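You operate a simulated robot arm through the tools that you are given. There is no shell and no other tool.

The job below is to be done with a simulated robot arm. You get a single attempt, and the scene is never put back.

JOB
Small ring off, hang the strainer in the pot, drain the peas, pan back, strainer in the bowl.
Fine: saucepan back on the small ring; the water stays in the soup pot; soup bowl.

Only the result counts: the job must be done as asked and must still hold three seconds after the hand-in. Knocking over, shifting, dropping, spilling or breaking anything else fails it.

ROBOT AND FRAMES
A 6-joint arm with a two-finger parallel gripper, fixed in place. Base frame: the origin is at the foot of the arm, x ahead of it, y to its left, z up; the work surface is at about z = 920. Readings come in mm, rad, newtons and seconds.
With the tool pointing down near the work surface it reaches from about 320 to 700 mm from the base axis. Its first joint turns from -2.897 to 2.897 rad. Payload 4.1 kg.
The tool frame sits at the grasp point between the pads (the TCP): z along the fingers, y along the line on which they close. The tips reach 23 mm beyond it. Largest opening 94 mm; finger width 38, thickness 10; the body of the gripper, 54 by 96 mm, starts 39 mm behind the TCP.
Orientation is that of the tool frame in the base frame, as a unit quaternion [w, x, y, z]. With the fingers straight down and closing along the base's y, the tool's x points along the base's -x, its y along +y and its z along -z.

CONTROLS
- The arm moves only by the tool servo_tool. Its argument "increments" is a list that holds one entry, the list of rows, each a list of 6 numbers: the shift along the tool's x, y, z in mm, then the turn, a rotation vector about the tool's x, y, z in rad. In form: [[[tx, ty, tz, wx, wy, wz], ...]]. A call has 1 to 20 rows; each row shifts and turns the commanded pose from where the row before left it, along the tool's axes as they then stand. "jaw" is the gripper command, from -1 (fully open) to 1 (shut), values between in proportion, set as the call begins (left out, the last holds). Rows are played at 5 a second. More than 50 mm and 0.15 rad between two rows, or a gripper value outside its range, and nothing of the call is played. Where a pose cannot be reached the arm comes as near as it can. A force on the tool above 90 N (or 10 N above the force at the start of the call, whichever is more), or a blocked arm, ends the call early, and 0.2 s more pass. The fingers move at their own pace (about 45 mm/s each) and stop on an object; they squeeze with about 37 N. The grip force told is the motor's: it shows also when the fingers shut on nothing. Time passes only in rows, and 0.2 s behind the last, so rows that do not move let the fingers close. It gives the time, the measured TCP pose, the force on the tool (base axes), the opening and the grip force at its end, in the units of the frame above (readings bear some noise), with the torque about the TCP (base axes, N m) and any sound that the robot's microphone picked up, and new pictures: "views" is both (left out), scene, wrist or none.
- Cameras (640 x 400 px; columns grow to the right, rows downward): "scene" is fixed at [61.3, -492.4, 1545.2]; the picture's right is [0.74, -0.67, 0.00], its down [-0.55, -0.61, -0.57] and it looks along [0.38, 0.42, -0.82] (base axes); focal length 258 px, centre (320, 200). "wrist" rides on the gripper at [86, 16, -75] in the tool frame; the picture's right is [-0.18, 0.98, 0.00], its down [-0.58, -0.11, -0.81] and it looks along [-0.79, -0.15, 0.59] (tool axes); focal length 243 px, centre (320, 200). There is no depth. A picture from a camera that has moved, and an enlarged one, comes with that camera's place and axes in the base frame and with its lens. The place of the scene camera against the robot may be out by one fixed shift of up to 18 mm in any direction.
- move_column(by): slides the trunk up (or, below 0, down) by that many mm; the arm rides with it, the base frame stays. It gives what a move gives, with no picture.
- zoom(camera, box): a new picture of the part [left, top, right, bottom] of that camera's present view, enlarged. It takes no simulated time.
- hand_in(): hands the job in; it is judged then, once.

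Nothing tells you positions but the pictures and the camera data. Unless the task says otherwise, let go and move clear before handing in.

The tools are called after ">>>" by a JSON object that holds its "name" and its "arguments". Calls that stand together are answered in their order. servo_tool: Moves the arm, as the interface text tells. Its arguments: {"type":"object","properties":{"increments":{"type":"array","items":{"type":"array","items":{"type":"array","items":{"type":"number"}}}},"jaw":{"type":"number"},"views":{"type":"string","enum":["both","scene","wrist","none"]}},"required":["increments"]} The other tools are called the same way: move_column (by) slides the trunk up or down; zoom (camera, box) takes an enlarged picture of a part of a camera's view; hand_in () hands the job in.

At the start:

```text
clock: 0.0
ee_pos: [366.0, -224.3, 1252.4]
tcp_rot: [0.0, 0.0, 1.0, -0.001]
force: [0.0, 0.3, 0.8]
torque: [-0.01, 0.0, 0.0]
width: 94.1
grip_force: 0.1
trunk travel left (down, up): [-525.0, 65.0]
```

scene: 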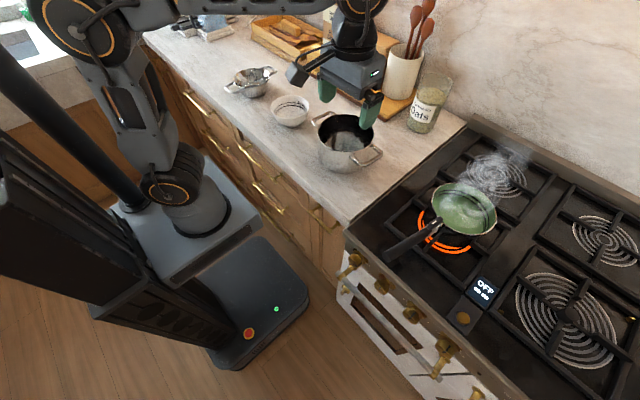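
wrist: 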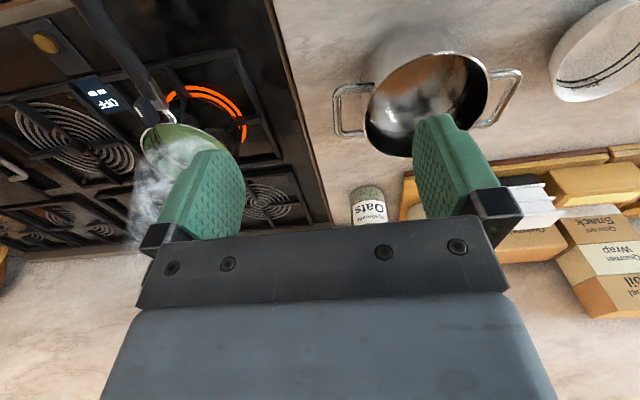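

I see the stove with the green saucepan steaming on a glowing ring, the soup pot on the counter, a bowl and a strainer beyond it. I'll look closer at each item before moving.

>>> {"name": "zoom", "arguments": {"camera": "scene", "box": [330, 160, 530, 285]}}

>>> {"name": "zoom", "arguments": {"camera": "scene", "box": [200, 50, 400, 175]}}

>>> {"name": "zoom", "arguments": {"camera": "scene", "box": [320, 230, 520, 355]}}

>>> {"name": "zoom", "arguments": {"camera": "scene", "box": [320, 100, 640, 300]}}

```text
3.20 times, centred on (430, 222) of scene
camera zoom: at [61.3, -492.4, 1545.2], right [0.74, -0.67, 0.0], down [-0.55, -0.61, -0.57], along [0.38, 0.42, -0.82], focal length 826 px, centre (-32, 128)
```

zoom: 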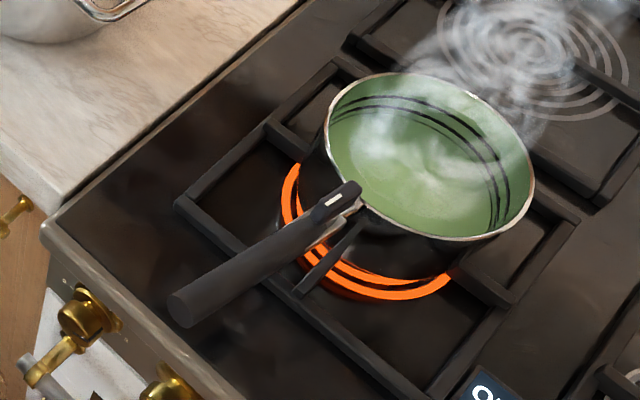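

```text
3.20 times, centred on (300, 112) of scene
camera zoom: at [61.3, -492.4, 1545.2], right [0.74, -0.67, 0.0], down [-0.55, -0.61, -0.57], along [0.38, 0.42, -0.82], focal length 826 px, centre (384, 480)
```

zoom: 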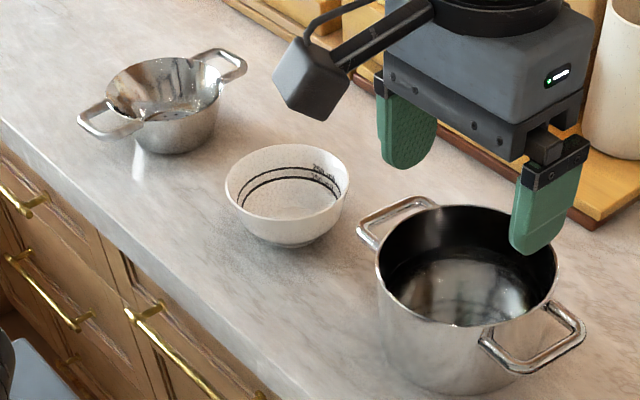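

```text
3.20 times, centred on (420, 292) of scene
camera zoom: at [61.3, -492.4, 1545.2], right [0.74, -0.67, 0.0], down [-0.55, -0.61, -0.57], along [0.38, 0.42, -0.82], focal length 826 px, centre (0, -96)
```

zoom: 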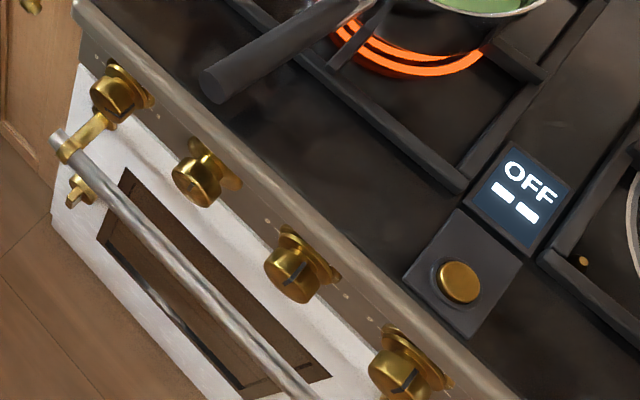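

```text
2.00 times, centred on (480, 200) of scene
camera zoom: at [61.3, -492.4, 1545.2], right [0.74, -0.67, 0.0], down [-0.55, -0.61, -0.57], along [0.38, 0.42, -0.82], focal length 516 px, centre (0, 200)
```

zoom: 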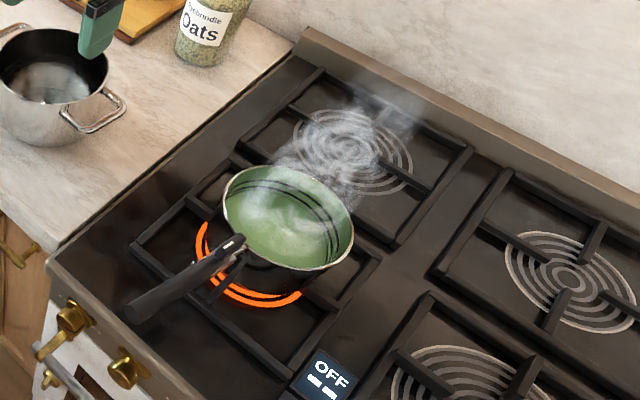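

The lit ring is under the saucepan, and there is a button with an "OFF" display plus four brass knobs on the front. I need finer views of these to work out which one controls the small ring.

>>> {"name": "zoom", "arguments": {"camera": "scene", "box": [440, 265, 520, 335]}}

>>> {"name": "zoom", "arguments": {"camera": "scene", "box": [335, 240, 425, 330]}}

>>> {"name": "zoom", "arguments": {"camera": "scene", "box": [395, 290, 495, 400]}}

>>> {"name": "zoom", "arguments": {"camera": "wrist", "box": [0, 0, 280, 250]}}

>>> {"name": "zoom", "arguments": {"camera": "scene", "box": [215, 55, 285, 105]}}

```text
5.71 times, centred on (480, 300) of scene
camera zoom: at [61.3, -492.4, 1545.2], right [0.74, -0.67, 0.0], down [-0.55, -0.61, -0.57], along [0.38, 0.42, -0.82], focal length 1475 px, centre (-594, -371)
```

zoom: 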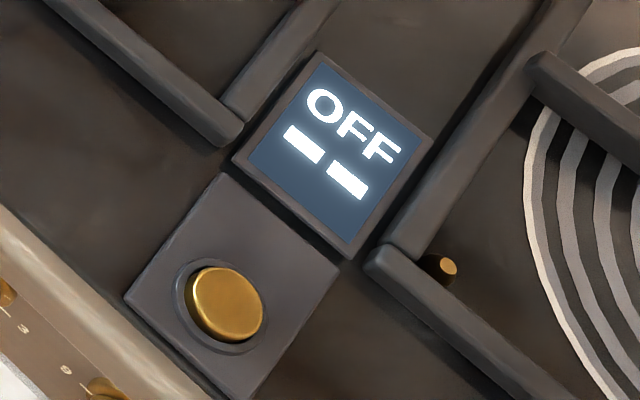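

```text
4.44 times, centred on (380, 285) of scene
camera zoom: at [61.3, -492.4, 1545.2], right [0.74, -0.67, 0.0], down [-0.55, -0.61, -0.57], along [0.38, 0.42, -0.82], focal length 1148 px, centre (53, -178)
```

zoom: 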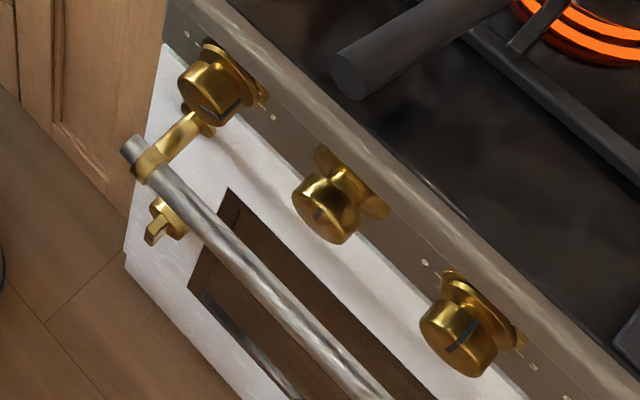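

```text
3.64 times, centred on (445, 345) of scene
camera zoom: at [61.3, -492.4, 1545.2], right [0.74, -0.67, 0.0], down [-0.55, -0.61, -0.57], along [0.38, 0.42, -0.82], focal length 939 px, centre (-134, -327)
```

zoom: 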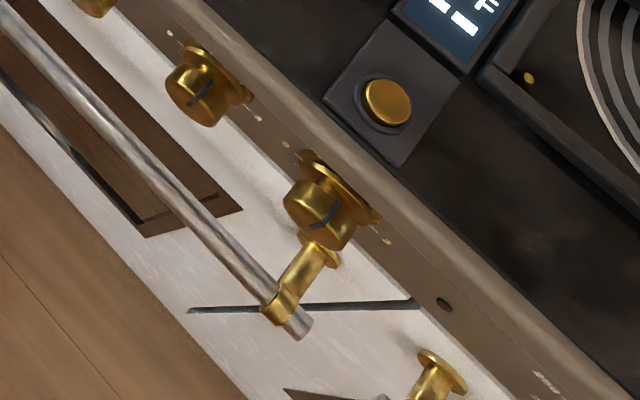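

```text
1.60 times, centred on (140, 125) of wrist
camera zoom: at [280.8, -208.1, 1326.0], right [0.18, 0.98, 0.0], down [0.58, -0.11, 0.81], along [0.79, -0.15, -0.59], focal length 388 px, centre (608, 320)
```

zoom: 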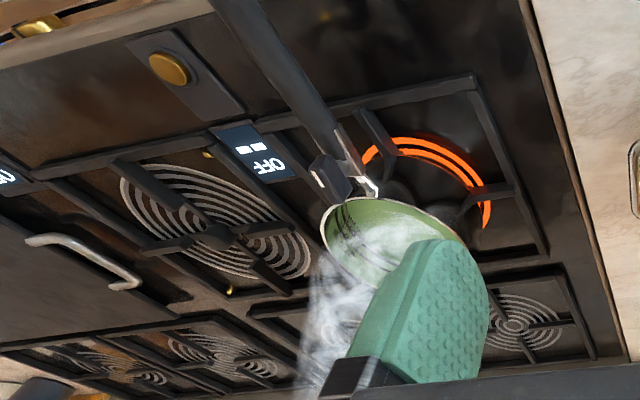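

```text
8.00 times, centred on (250, 80) of scene
camera zoom: at [61.3, -492.4, 1545.2], right [0.74, -0.67, 0.0], down [-0.55, -0.61, -0.57], along [0.38, 0.42, -0.82], focal length 2066 px, centre (880, 1160)
```

zoom: 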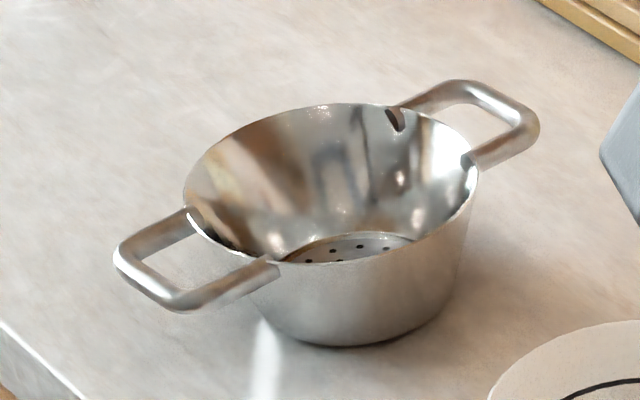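

The strainer has two loop handles and the rings seem knob-controlled, though that is not certain yet. I'll look at the bowl, the pot and the rest of the counter next.

>>> {"name": "zoom", "arguments": {"camera": "scene", "box": [265, 85, 325, 130]}}

>>> {"name": "zoom", "arguments": {"camera": "scene", "box": [305, 95, 395, 180]}}

>>> {"name": "zoom", "arguments": {"camera": "scene", "box": [140, 0, 300, 100]}}

>>> {"name": "zoom", "arguments": {"camera": "scene", "box": [415, 165, 515, 265]}}

>>> {"name": "zoom", "arguments": {"camera": "wrist", "box": [320, 0, 640, 200]}}

```text
8.89 times, centred on (295, 108) of scene
camera zoom: at [61.3, -492.4, 1545.2], right [0.74, -0.67, 0.0], down [-0.55, -0.61, -0.57], along [0.38, 0.42, -0.82], focal length 2295 px, centre (542, 1022)
```

zoom: 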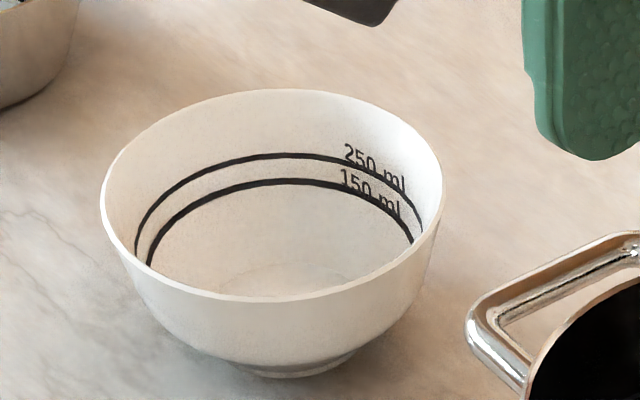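

```text
4.71 times, centred on (350, 138) of scene
camera zoom: at [61.3, -492.4, 1545.2], right [0.74, -0.67, 0.0], down [-0.55, -0.61, -0.57], along [0.38, 0.42, -0.82], focal length 1215 px, centre (179, 494)
```

zoom: 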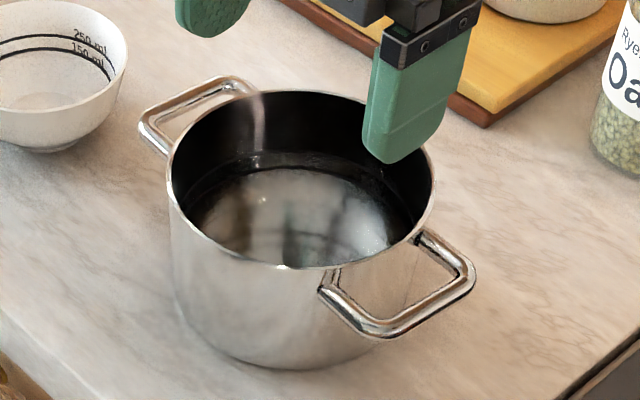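

```text
4.00 times, centred on (220, 50) of scene
camera zoom: at [61.3, -492.4, 1545.2], right [0.74, -0.67, 0.0], down [-0.55, -0.61, -0.57], along [0.38, 0.42, -0.82], focal length 1033 px, centre (720, 800)
```

zoom: 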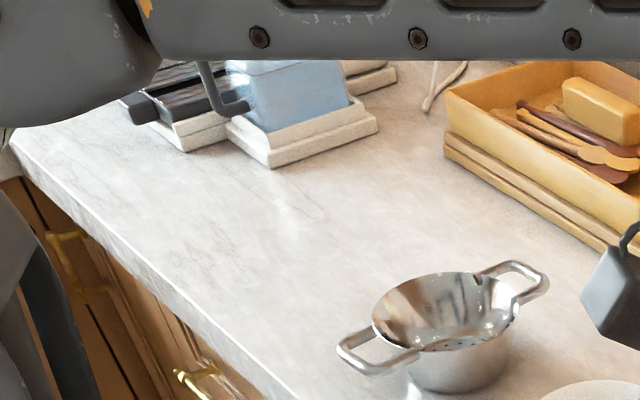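

```text
4.00 times, centred on (465, 215) of scene
camera zoom: at [61.3, -492.4, 1545.2], right [0.74, -0.67, 0.0], down [-0.55, -0.61, -0.57], along [0.38, 0.42, -0.82], focal length 1033 px, centre (-260, 140)
```

zoom: 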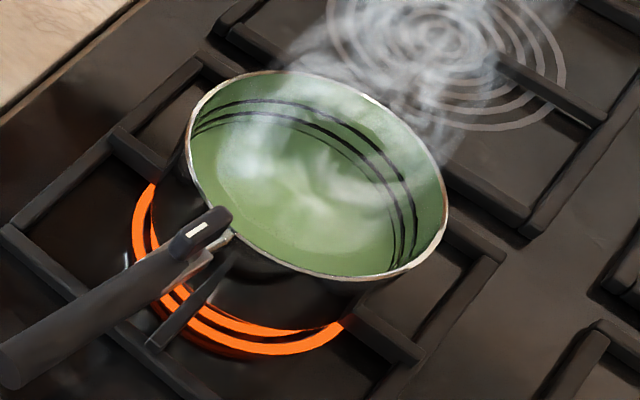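

```text
2.00 times, centred on (480, 100) of wrist
camera zoom: at [280.8, -208.1, 1326.0], right [0.18, 0.98, 0.0], down [0.58, -0.11, 0.81], along [0.79, -0.15, -0.59], focal length 485 px, centre (0, 400)
```

zoom: 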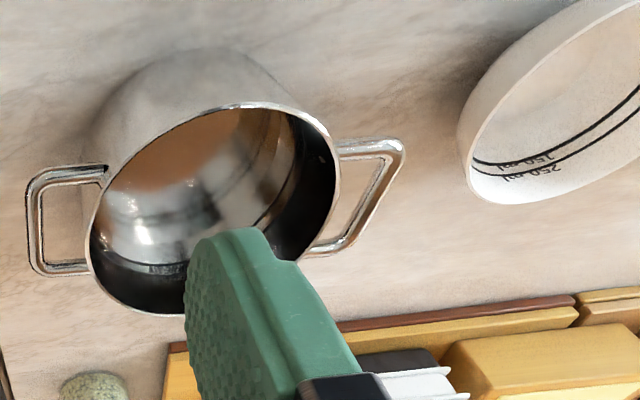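

The bowl by the pot is the measuring-marked white bowl, and the pot stands between it and the stove. I'll bring the wrist camera round to the front of the stove to see the knobs and find which one is on.

>>> {"name": "servo_tool", "arguments": {"increments": [[[25.75, -22, 24, 0, 0, 0], [25.75, -22, 24, 0, 0, 0], [25.75, -22, 24, 0, 0, 0], [25.75, -22, 24, 0, 0, 0], [25.75, -22, 24, 0, 0, 0], [25.75, -22, 24, 0, 0, 0], [25.75, -22, 24, 0, 0, 0], [25.75, -22, 24, 0, 0, 0]]], "views": "both"}}

```text
clock: 1.8
ee_pos: [160.6, -398.7, 1059.7]
tcp_rot: [0.0, 0.0, 1.0, 0.0]
force: [0.2, -0.3, 0.6]
torque: [-0.03, -0.02, 0.0]
width: 93.8
grip_force: 0.1
trunk travel left (down, up): [-525.0, 65.0]
camera wrist: at [73.6, -383.3, 1133.6], right [0.18, 0.98, 0.0], down [0.58, -0.11, 0.81], along [0.79, -0.15, -0.59], focal length 243 px, centre (320, 200)
```

scene: 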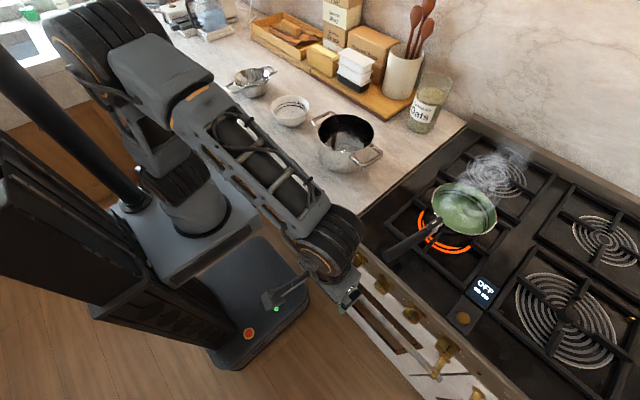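
wrist: 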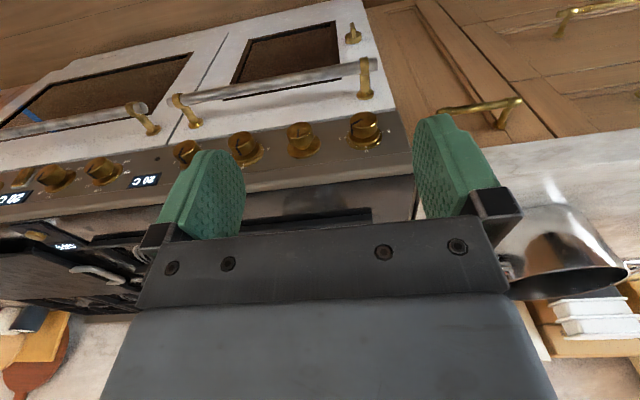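

The front panel now shows several knobs and small displays. I'll enlarge it.

>>> {"name": "zoom", "arguments": {"camera": "wrist", "box": [160, 90, 400, 190]}}

>>> {"name": "zoom", "arguments": {"camera": "wrist", "box": [0, 130, 180, 260]}}

>>> {"name": "zoom", "arguments": {"camera": "wrist", "box": [270, 100, 400, 170]}}

```text
2.67 times, centred on (280, 140) of wrist
camera zoom: at [73.6, -383.3, 1133.6], right [0.18, 0.98, 0.0], down [0.58, -0.11, 0.81], along [0.79, -0.15, -0.59], focal length 647 px, centre (427, 360)
```

zoom: 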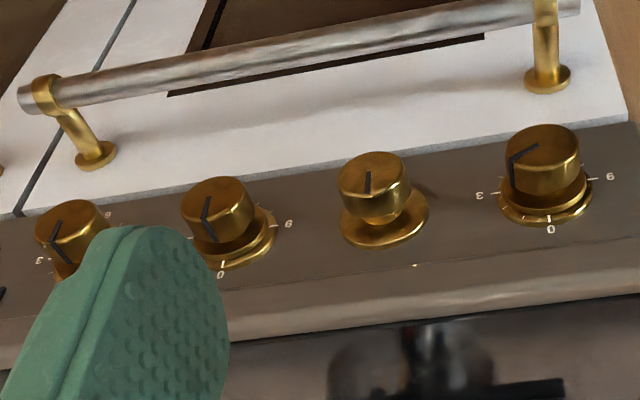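

```text
3.08 times, centred on (90, 195) of wrist
camera zoom: at [73.6, -383.3, 1133.6], right [0.18, 0.98, 0.0], down [0.58, -0.11, 0.81], along [0.79, -0.15, -0.59], focal length 746 px, centre (1028, 215)
```

zoom: 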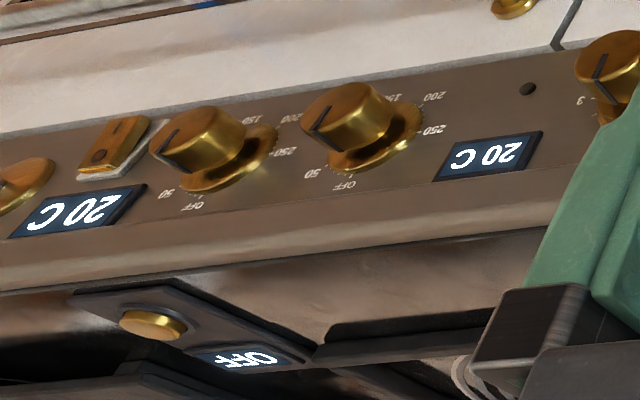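

```text
4.92 times, centred on (335, 135) of wrist
camera zoom: at [73.6, -383.3, 1133.6], right [0.18, 0.98, 0.0], down [0.58, -0.11, 0.81], along [0.79, -0.15, -0.59], focal length 1194 px, centre (246, 520)
```

zoom: 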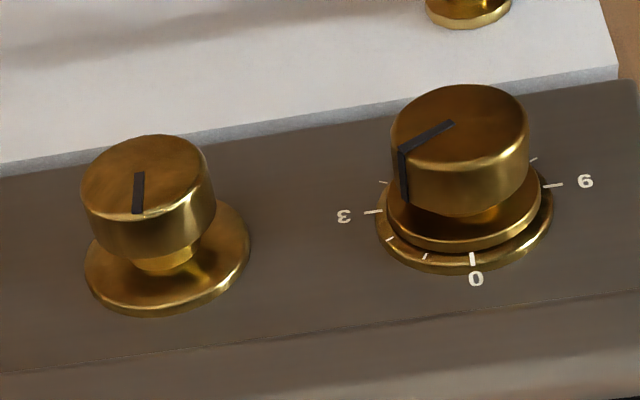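

The leftmost knob is the only one with its pointer off the "0" (it points at 3), so it looks like the lit ring's control. I'll drop closer for a second view to measure it and the oven rail below it.

>>> {"name": "servo_tool", "arguments": {"increments": [[[-3, 5, 37, 0, 0, 0], [-3, 5, 37, 0, 0, 0], [-4, 5, 36, 0, 0, 0], [0, 0, 0, 0, 0, 0]]], "views": "both"}}

>>> {"name": "zoom", "arguments": {"camera": "wrist", "box": [240, 80, 460, 220]}}

```text
clock: 2.8
ee_pos: [170.4, -385.1, 948.4]
tcp_rot: [0.0, 0.0, 1.0, -0.001]
force: [0.0, -0.5, -0.2]
torque: [-0.01, -0.02, 0.01]
width: 94.1
grip_force: 0.0
trunk travel left (down, up): [-525.0, 65.0]
camera wrist: at [84.2, -369.1, 1022.8], right [0.18, 0.98, 0.0], down [0.58, -0.11, 0.81], along [0.79, -0.15, -0.59], focal length 243 px, centre (320, 200)
```

scene: 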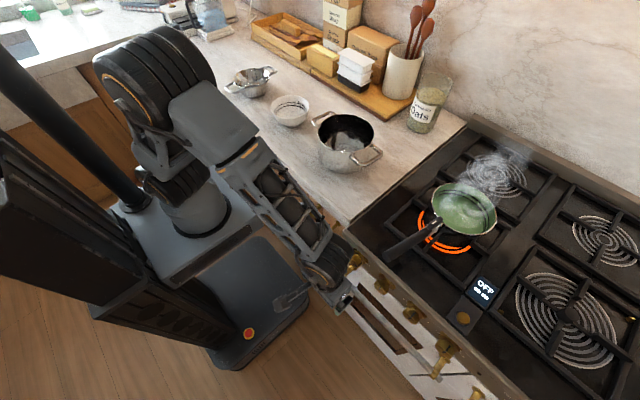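
wrist: 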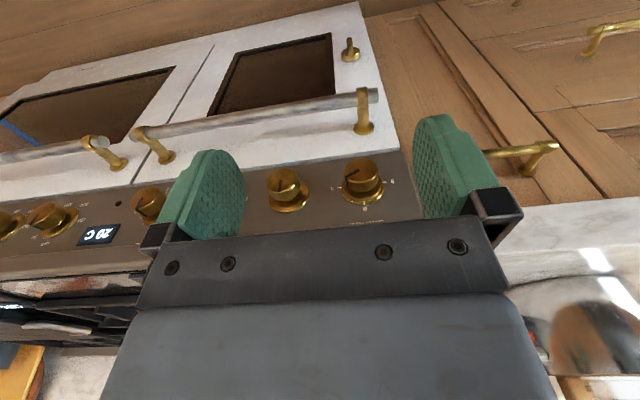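

```text
2.86 times, centred on (350, 150) of wrist
camera zoom: at [84.2, -369.1, 1022.8], right [0.18, 0.98, 0.0], down [0.58, -0.11, 0.81], along [0.79, -0.15, -0.59], focal length 693 px, centre (234, 343)
```

zoom: 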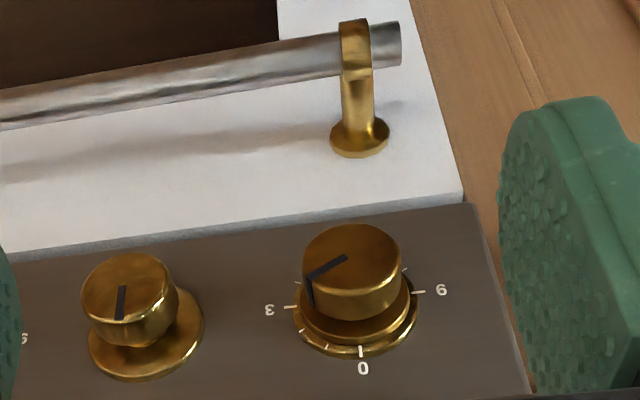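

Triangulating the two views puts the face of the left knob at about (305, -360, 819), with the oven rail well below it. I'll enlarge the knob to read the exact pointer angle.

>>> {"name": "zoom", "arguments": {"camera": "wrist", "box": [330, 145, 400, 215]}}

>>> {"name": "zoom", "arguments": {"camera": "wrist", "box": [255, 160, 325, 220]}}

>>> {"name": "zoom", "arguments": {"camera": "wrist", "box": [120, 170, 200, 230]}}

```text
5.71 times, centred on (365, 180) of wrist
camera zoom: at [84.2, -369.1, 1022.8], right [0.18, 0.98, 0.0], down [0.58, -0.11, 0.81], along [0.79, -0.15, -0.59], focal length 1386 px, centre (63, 314)
```

zoom: 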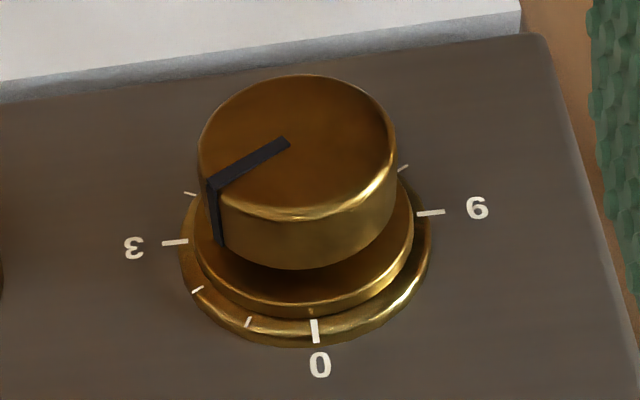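

```text
6.67 times, centred on (290, 190) of wrist
camera zoom: at [84.2, -369.1, 1022.8], right [0.18, 0.98, 0.0], down [0.58, -0.11, 0.81], along [0.79, -0.15, -0.59], focal length 1618 px, centre (520, 267)
```

zoom: 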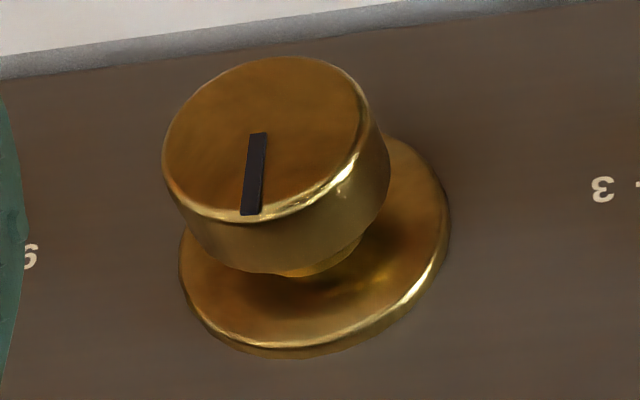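

```text
6.67 times, centred on (160, 200) of wrist
camera zoom: at [84.2, -369.1, 1022.8], right [0.18, 0.98, 0.0], down [0.58, -0.11, 0.81], along [0.79, -0.15, -0.59], focal length 1618 px, centre (1387, 200)
```

zoom: 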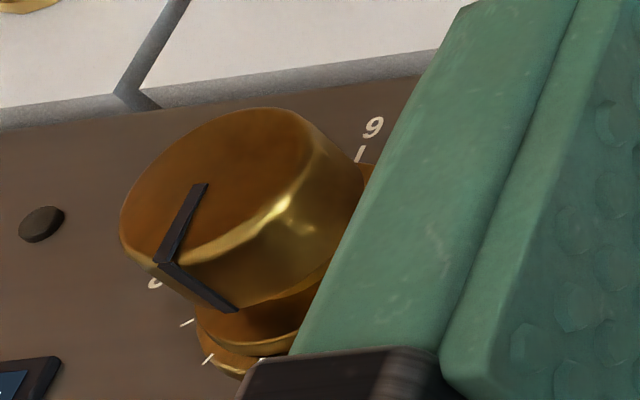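

The left knob's pointer sits clearly away from 0, but I want to be sure the other two hob knobs are at 0. I'll slide sideways to look at them.

>>> {"name": "servo_tool", "arguments": {"increments": [[[0, -45, 0, 0, 0, 0], [0, -45, 0, 0, 0, 0], [0, -45, 0, 0, 0, 0], [0, -40, 0, 0, 0, 0]]], "views": "wrist"}}

>>> {"name": "zoom", "arguments": {"camera": "wrist", "box": [240, 100, 420, 220]}}

```text
clock: 3.8
ee_pos: [170.4, -559.8, 948.3]
tcp_rot: [0.001, 0.0, 1.0, 0.001]
force: [-0.6, -0.7, -0.1]
torque: [0.01, 0.03, -0.01]
width: 94.0
grip_force: 0.0
trunk travel left (down, up): [-525.0, 65.0]
camera wrist: at [83.7, -543.8, 1023.4], right [0.18, 0.98, 0.0], down [0.58, -0.11, 0.81], along [0.79, -0.15, -0.59], focal length 243 px, centre (320, 200)
```

wrist: 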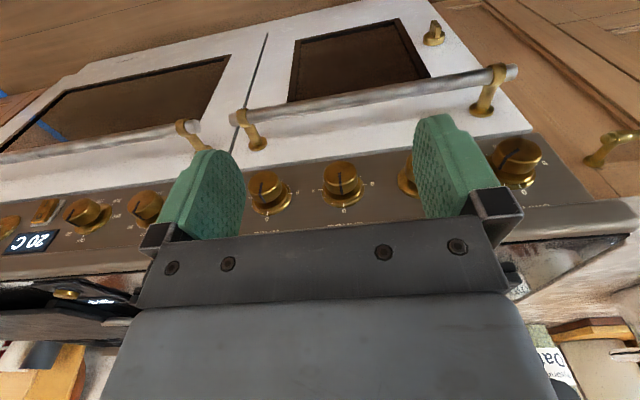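

```text
3.33 times, centred on (330, 160) of wrist
camera zoom: at [83.7, -543.8, 1023.4], right [0.18, 0.98, 0.0], down [0.58, -0.11, 0.81], along [0.79, -0.15, -0.59], focal length 809 px, centre (287, 333)
```

zoom: 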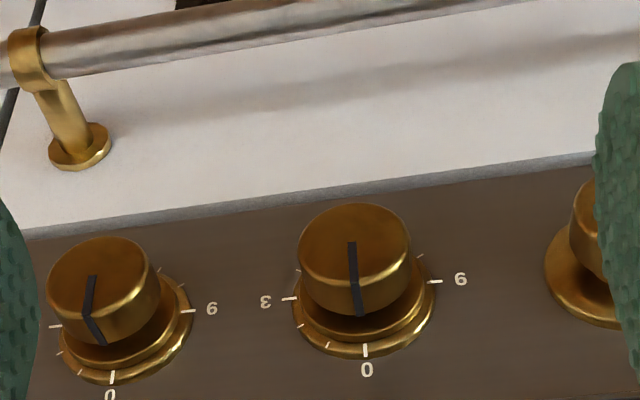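

The other hob knobs are at 0. There is small lettering near the knobs; I'll enlarge it.

>>> {"name": "zoom", "arguments": {"camera": "wrist", "box": [240, 210, 400, 250]}}

>>> {"name": "zoom", "arguments": {"camera": "wrist", "box": [490, 130, 590, 230]}}

>>> {"name": "zoom", "arguments": {"camera": "wrist", "box": [240, 210, 300, 240]}}

>>> {"name": "zoom", "arguments": {"camera": "wrist", "box": [315, 210, 375, 240]}}

>>> {"name": "zoom", "arguments": {"camera": "wrist", "box": [40, 280, 140, 320]}}

```text
4.00 times, centred on (320, 230) of wrist
camera zoom: at [83.7, -543.8, 1023.4], right [0.18, 0.98, 0.0], down [0.58, -0.11, 0.81], along [0.79, -0.15, -0.59], focal length 970 px, centre (320, 80)
```

zoom: 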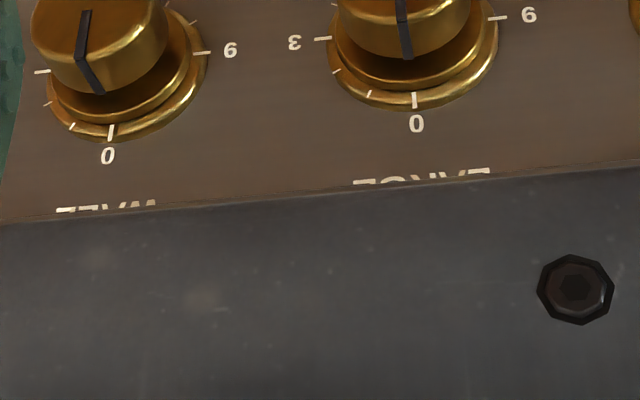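

```text
4.00 times, centred on (540, 180) of wrist
camera zoom: at [83.7, -543.8, 1023.4], right [0.18, 0.98, 0.0], down [0.58, -0.11, 0.81], along [0.79, -0.15, -0.59], focal length 970 px, centre (-560, 280)
```

zoom: 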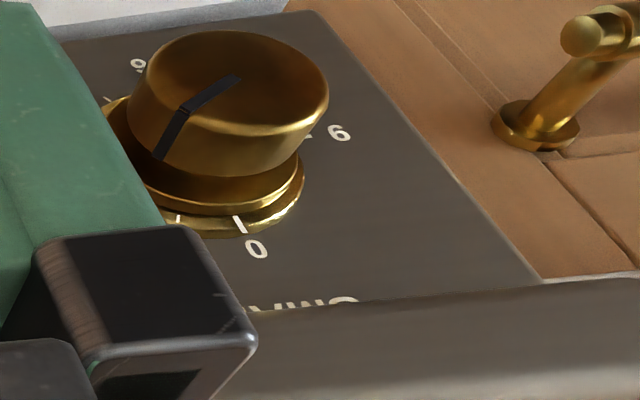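

```text
10.67 times, centred on (270, 225) of wrist
camera zoom: at [83.7, -543.8, 1023.4], right [0.18, 0.98, 0.0], down [0.58, -0.11, 0.81], along [0.79, -0.15, -0.59], focal length 2588 px, centre (853, -67)
```

zoom: 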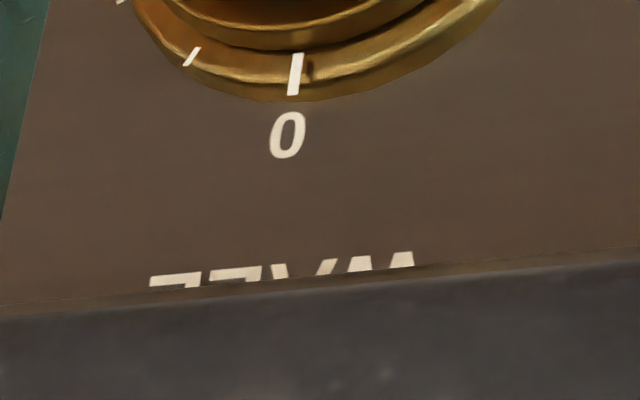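

```text
10.67 times, centred on (345, 225) of wrist
camera zoom: at [83.7, -543.8, 1023.4], right [0.18, 0.98, 0.0], down [0.58, -0.11, 0.81], along [0.79, -0.15, -0.59], focal length 2588 px, centre (53, -67)
```

zoom: 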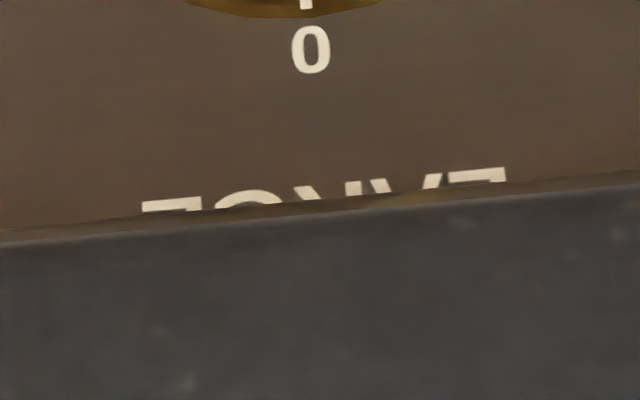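

```text
6.40 times, centred on (90, 300) of wrist
camera zoom: at [83.7, -543.8, 1023.4], right [0.18, 0.98, 0.0], down [0.58, -0.11, 0.81], along [0.79, -0.15, -0.59], focal length 1553 px, centre (1792, -440)
```

zoom: 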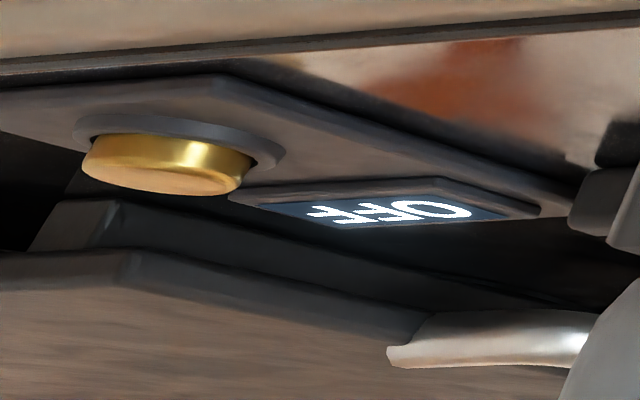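

Knob 1 is labelled "SMALL" and is turned up, while the others read 0, so this is the one to turn back counter-clockwise. I'll move in front of it and swing the tool horizontal, pointing at the stove.

>>> {"name": "servo_tool", "arguments": {"increments": [[[-10, 39.6, 0, 0, 0, 0], [-10, 39.6, 0, 0, 0, 0], [-10, 39.6, 0, 0, 0, 0], [-10, 39.6, 0, 0, 0, 0], [-10, 39.6, 0, 0, 0, 0], [0, 0, 0, 0, -0.1428, 0], [0, 0, 0, 0, -0.1428, 0], [0, 0, 0, 0, -0.1428, 0], [0, 0, 0, 0, -0.1428, 0], [0, 0, 0, 0, -0.1428, 0], [0, 0, 0, 0, -0.1428, 0], [0, 0, 0, 0, -0.1428, 0], [0, 0, 0, 0, -0.1428, 0], [0, 0, 0, 0, -0.1428, 0], [0, 0, 0, 0, -0.1428, 0], [0, 0, 0, 0, -0.1428, 0]]], "views": "both"}}

```text
clock: 7.2
ee_pos: [220.2, -361.5, 950.9]
tcp_rot: [0.708, 0.001, 0.706, -0.001]
force: [0.0, 0.0, 0.4]
torque: [0.02, 0.05, -0.01]
width: 93.9
grip_force: 0.0
trunk travel left (down, up): [-525.0, 65.0]
camera wrist: at [146.6, -346.4, 863.3], right [0.0, 0.98, 0.18], down [-0.81, -0.11, 0.58], along [0.59, -0.15, 0.79], focal length 243 px, centre (320, 200)
```

scene: 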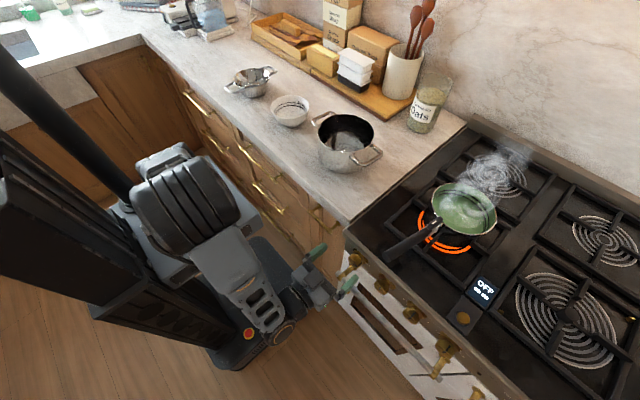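
wrist: 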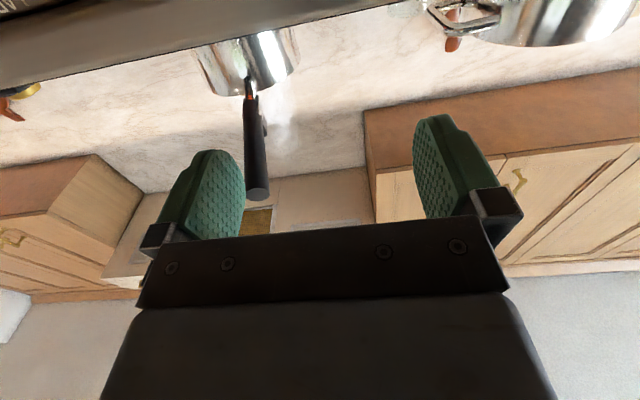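

The tool now points at the stove. I'll lower it to knob height while still clear of the panel and check alignment.

>>> {"name": "servo_tool", "arguments": {"increments": [[[44, 0, 0, 0, 0, 0], [44, 0, 0, 0, 0, 0], [43.5, 0, 0, 0, 0, 0], [0, 0, 0, 0, 0, 0]]], "views": "wrist"}}

>>> {"name": "zoom", "arguments": {"camera": "wrist", "box": [220, 0, 440, 140]}}

>>> {"name": "zoom", "arguments": {"camera": "scene", "box": [280, 220, 400, 300]}}

```text
clock: 8.2
ee_pos: [219.7, -387.4, 824.4]
tcp_rot: [0.707, 0.002, 0.707, 0.002]
force: [-0.1, 0.1, -0.2]
torque: [0.01, 0.0, -0.03]
width: 93.8
grip_force: 0.0
out of reach, approached as far as the arm can: row 2, 3
trunk travel left (down, up): [-525.0, 65.0]
camera wrist: at [146.1, -370.8, 738.4], right [0.0, 0.98, 0.19], down [-0.81, -0.11, 0.58], along [0.59, -0.15, 0.79], focal length 243 px, centre (320, 200)
```

wrist: 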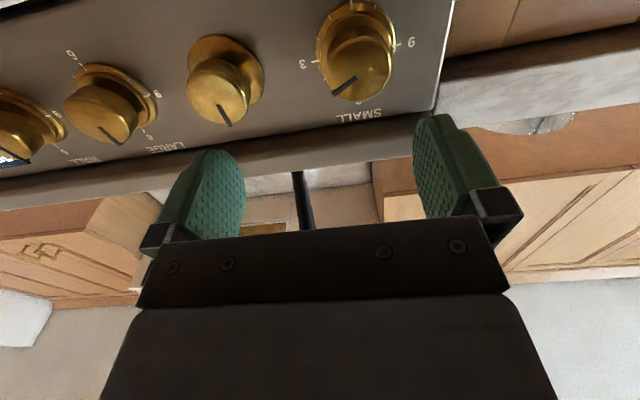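

```text
2.86 times, centred on (330, 70) of wrist
camera zoom: at [146.1, -370.8, 738.4], right [0.0, 0.98, 0.19], down [-0.81, -0.11, 0.58], along [0.59, -0.15, 0.79], focal length 693 px, centre (291, 571)
```

zoom: 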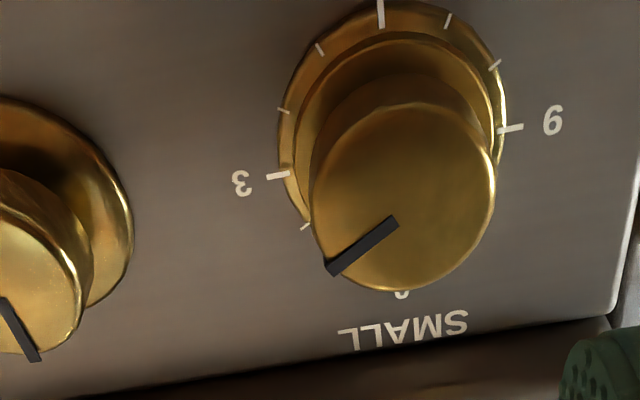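

```text
5.00 times, centred on (340, 260) of scene
camera zoom: at [61.3, -492.4, 1545.2], right [0.74, -0.67, 0.0], down [-0.55, -0.61, -0.57], along [0.38, 0.42, -0.82], focal length 1291 px, centre (220, -100)
```

zoom: 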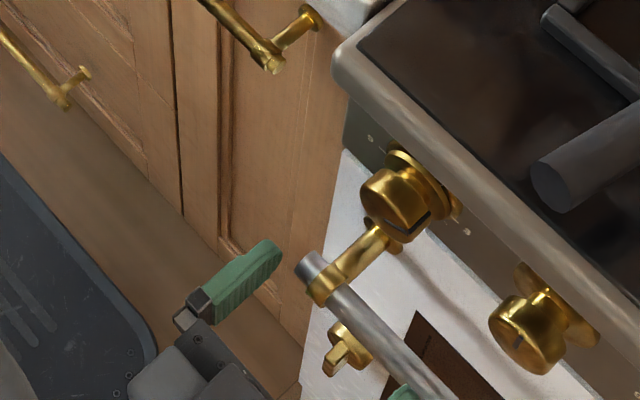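

The arm ran out of reach at this height; the knob label clearly reads "SMALL" with the pointer at about 2 (60° from 0). I'll go back up and lower the trunk instead to get to knob height.

>>> {"name": "servo_tool", "arguments": {"increments": [[[-44, 0, 0, 0, 0, 0], [-44, 0, 0, 0, 0, 0], [-43.5, 0, 0, 0, 0, 0], [0, 0, 0, 0, 0, 0]]], "views": "none"}}

```text
clock: 9.2
ee_pos: [221.7, -386.5, 957.6]
tcp_rot: [0.707, 0.0, 0.707, 0.001]
force: [0.5, 0.5, -0.1]
torque: [-0.02, -0.02, -0.02]
width: 94.1
grip_force: 0.1
trunk travel left (down, up): [-525.0, 65.0]
```

Now I'll lower the trunk so the tool sits at knob height.

>>> {"name": "move_column", "arguments": {"by": -139}}

```text
clock: 10.9
ee_pos: [221.5, -386.4, 818.7]
tcp_rot: [0.707, 0.0, 0.707, 0.0]
force: [1.0, -0.2, 0.7]
torque: [0.0, 0.0, -0.03]
width: 93.9
grip_force: 0.0
trunk travel left (down, up): [-386.0, 204.0]
```

At knob height now; I'll align sideways, pre-roll the gripper by 30°, partly close the fingers and move up in front of the knob to check.

>>> {"name": "servo_tool", "arguments": {"increments": [[[0, 26, 0, 0, 0, 0], [0, 0, 12, 0, 0, 0.13], [0, 0, 12, 0, 0, 0.13], [0, 0, 12, 0, 0, 0.13], [0, 0, 4, 0, 0, 0.13], [0, 0, 0, 0, 0, 0]]], "jaw": -0.32, "views": "both"}}

>>> {"name": "zoom", "arguments": {"camera": "wrist", "box": [180, 0, 460, 200]}}

>>> {"name": "zoom", "arguments": {"camera": "scene", "box": [280, 220, 400, 300]}}

```text
clock: 12.3
ee_pos: [262.8, -361.2, 819.5]
tcp_rot: [0.683, 0.182, 0.683, 0.182]
force: [-0.1, 0.3, 0.4]
torque: [0.0, -0.05, 0.01]
width: 62.2
grip_force: 0.0
trunk travel left (down, up): [-386.0, 204.0]
camera wrist: at [188.1, -304.0, 751.1], right [0.0, 0.76, 0.65], down [-0.81, -0.38, 0.45], along [0.59, -0.52, 0.61], focal length 243 px, centre (320, 200)
```

scene: 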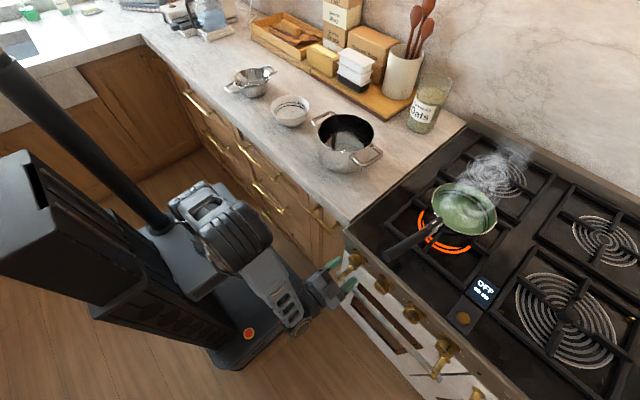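
wrist: 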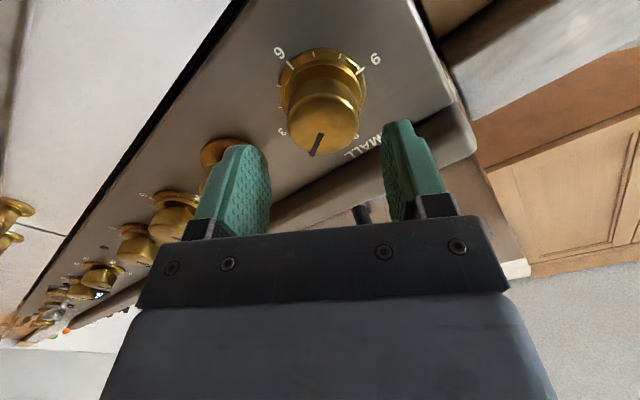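

```text
2.00 times, centred on (320, 100) of wrist
camera zoom: at [188.1, -304.0, 751.1], right [0.0, 0.76, 0.65], down [-0.81, -0.38, 0.45], along [0.59, -0.52, 0.61], focal length 485 px, centre (320, 400)
```

zoom: 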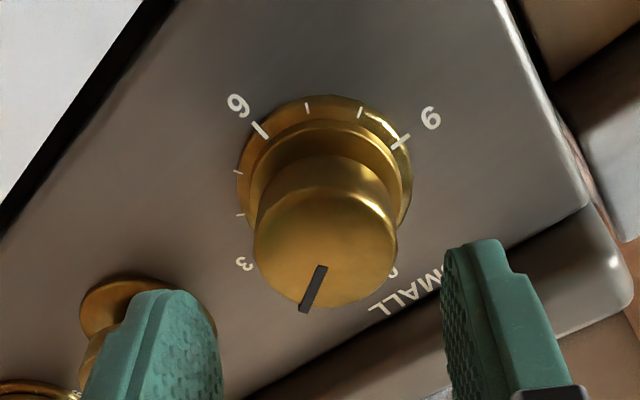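

```text
5.00 times, centred on (340, 260) of scene
camera zoom: at [61.3, -492.4, 1545.2], right [0.74, -0.67, 0.0], down [-0.55, -0.61, -0.57], along [0.38, 0.42, -0.82], focal length 1291 px, centre (220, -100)
```

zoom: 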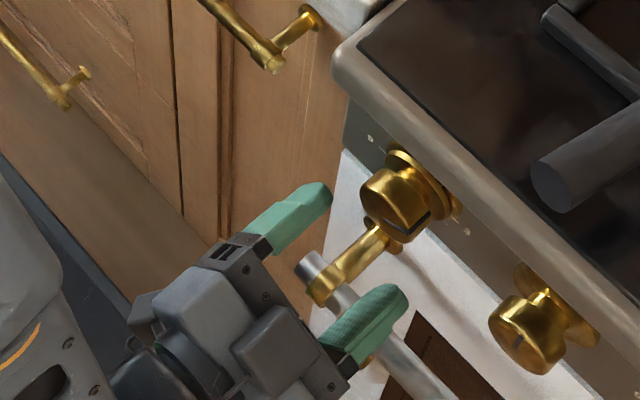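

The gripper is lined up with the knob within a couple of millimetres. I'll correct slightly and advance so the fingertips straddle the knob.

>>> {"name": "servo_tool", "arguments": {"increments": [[[3, 0.2, 10, 0, 0, 0], [0, 0, 12, 0, 0, 0], [0, 0, 12, 0, 0, 0], [0, 0, 0, 0, 0, 0]]], "views": "wrist"}}

>>> {"name": "zoom", "arguments": {"camera": "scene", "box": [300, 220, 400, 290]}}

```text
clock: 13.3
ee_pos: [296.1, -359.1, 814.9]
tcp_rot: [0.683, 0.182, 0.683, 0.182]
force: [-0.1, -0.7, 0.1]
torque: [-0.01, -0.02, 0.02]
width: 61.7
grip_force: 0.0
trunk travel left (down, up): [-386.0, 204.0]
camera wrist: at [222.0, -302.3, 748.1], right [0.0, 0.76, 0.65], down [-0.81, -0.38, 0.45], along [0.59, -0.52, 0.61], focal length 243 px, centre (320, 200)
```

wrist: 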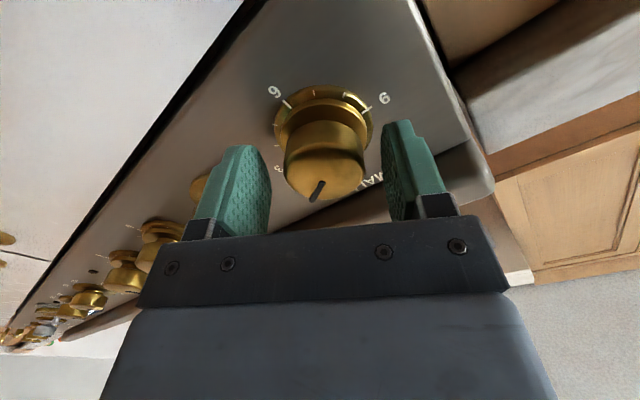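

```text
5.71 times, centred on (350, 255) of scene
camera zoom: at [61.3, -492.4, 1545.2], right [0.74, -0.67, 0.0], down [-0.55, -0.61, -0.57], along [0.38, 0.42, -0.82], focal length 1475 px, centre (149, -114)
```

zoom: 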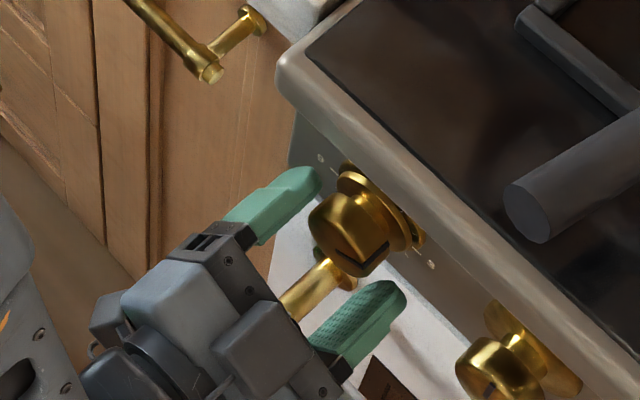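

The knob sits between the pads. I'll close on it.

>>> {"name": "servo_tool", "arguments": {"increments": [[[0, 1.5, 2, 0, 0, 0], [0, 0, 0, 0, 0, 0], [0, 0, 0, 0, 0, 0], [0, 0, 0, 0, 0, 0]]], "jaw": 1, "views": "wrist"}}

```text
clock: 14.3
ee_pos: [299.0, -358.2, 816.6]
tcp_rot: [0.683, 0.182, 0.684, 0.181]
force: [-0.1, -3.6, -4.3]
torque: [0.03, 0.15, -0.38]
width: 41.3
grip_force: 45.1
trunk travel left (down, up): [-386.0, 204.0]
camera wrist: at [223.6, -301.2, 749.1], right [0.0, 0.76, 0.65], down [-0.81, -0.38, 0.45], along [0.59, -0.52, 0.61], focal length 243 px, centre (320, 200)
```

wrist: 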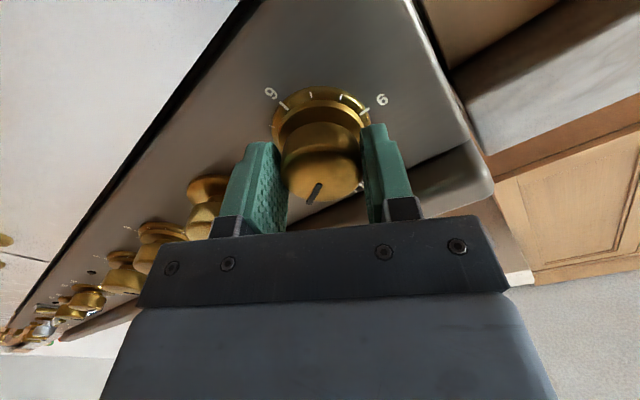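

I have a grip on the knob (41 mm). I'll turn it counter-clockwise toward 0.

>>> {"name": "servo_tool", "arguments": {"increments": [[[0, -0.8, 0, 0, 0, 0], [0, 0, 0, 0, 0, -0.12], [0, 0, 0, 0, 0, -0.12], [0, 0, 0, 0, 0, -0.12], [0, 0, 0, 0, 0, -0.12], [0, 0, 0, 0, 0, -0.12], [0, 0, 0, 0, 0, -0.12], [0, 0, 0, 0, 0, 0]]], "views": "both"}}

>>> {"name": "zoom", "arguments": {"camera": "wrist", "box": [240, 60, 420, 220]}}

```text
clock: 15.9
ee_pos: [299.2, -359.7, 820.9]
tcp_rot: [0.699, -0.058, 0.712, -0.03]
force: [-8.2, 25.7, -6.7]
torque: [0.06, -1.24, 0.1]
width: 42.0
grip_force: 45.0
out of reach, approached as far as the arm can: row 7
trunk travel left (down, up): [-386.0, 204.0]
stopped in row 7: the force on the tool passed its limit at 143 N (the readings are from after the stop); the commanded pose is now the measured one
camera wrist: at [222.9, -358.9, 734.7], right [-0.04, 1.0, 0.06], down [-0.79, -0.07, 0.61], along [0.61, -0.02, 0.79], focal length 243 px, centre (320, 200)
```

scene: 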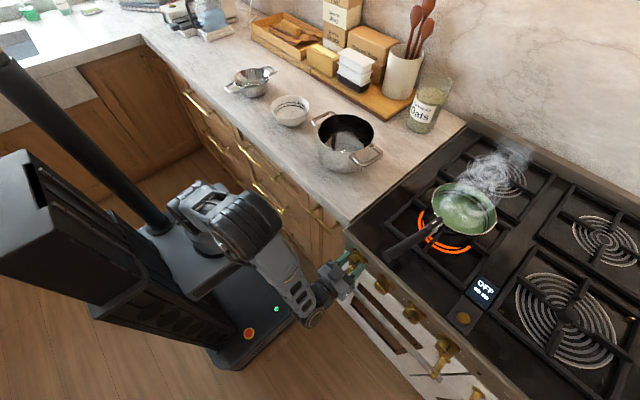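
wrist: 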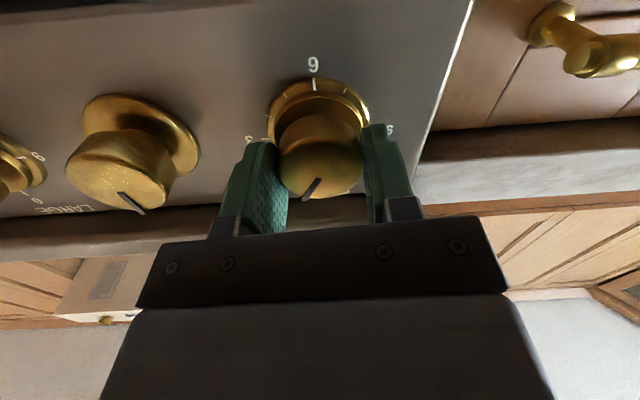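

```text
2.50 times, centred on (330, 140) of wrist
camera zoom: at [222.9, -358.9, 734.7], right [-0.04, 1.0, 0.06], down [-0.79, -0.07, 0.61], along [0.61, -0.02, 0.79], focal length 606 px, centre (295, 350)
```

zoom: 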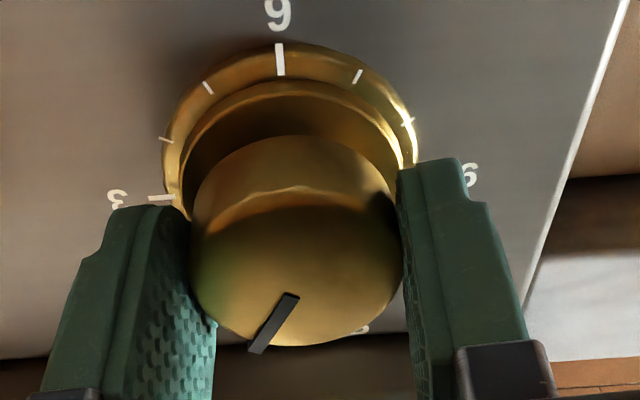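

The knob has turned roughly 37° and the arm reached a joint limit. I'll let go, roll back, and re-grip for the rest.

>>> {"name": "servo_tool", "arguments": {"increments": [[[0, 0, 0, 0, 0, 0], [0, 0, 0, 0, 0, 0], [3.9, 1.7, 0, 0.04, -0.016, 0], [0, 0, 0, 0, 0, 0.12], [0, 0, 0, 0, 0, 0.12], [0, 0, 0, 0, 0, 0.12], [0, 0, 0, 0, 0, 0.12], [0, 0, 0, 0, 0, 0.12], [0, 0, 0, 0, 0, 0]]], "jaw": -0.32, "views": "wrist"}}

>>> {"name": "zoom", "arguments": {"camera": "wrist", "box": [220, 60, 440, 220]}}

```text
clock: 17.9
ee_pos: [300.0, -373.5, 822.7]
tcp_rot: [0.688, 0.167, 0.687, 0.164]
force: [0.0, 0.6, -0.6]
torque: [-0.01, -0.04, 0.01]
width: 61.9
grip_force: 0.0
out of reach, approached as far as the arm can: row 3
trunk travel left (down, up): [-386.0, 204.0]
camera wrist: at [225.7, -319.1, 752.8], right [0.0, 0.79, 0.61], down [-0.81, -0.36, 0.47], along [0.59, -0.5, 0.64], focal length 243 px, centre (320, 200)
```

wrist: 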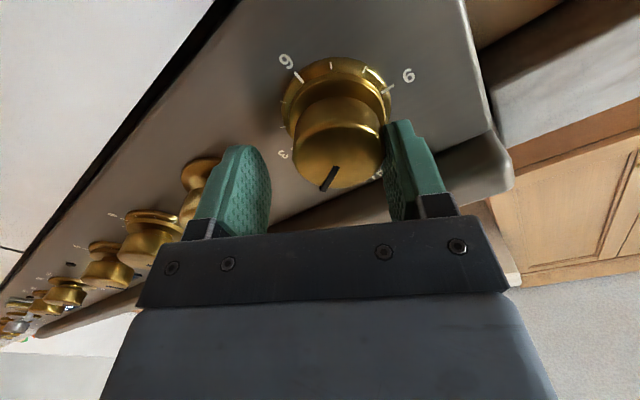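

```text
2.50 times, centred on (330, 140) of wrist
camera zoom: at [225.7, -319.1, 752.8], right [0.0, 0.79, 0.61], down [-0.81, -0.36, 0.47], along [0.59, -0.5, 0.64], focal length 606 px, centre (295, 350)
```

zoom: 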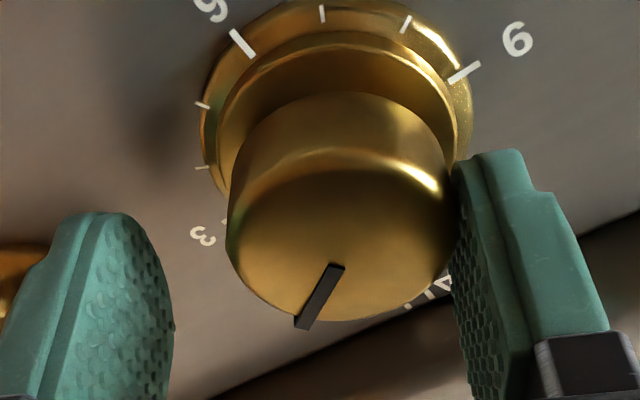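

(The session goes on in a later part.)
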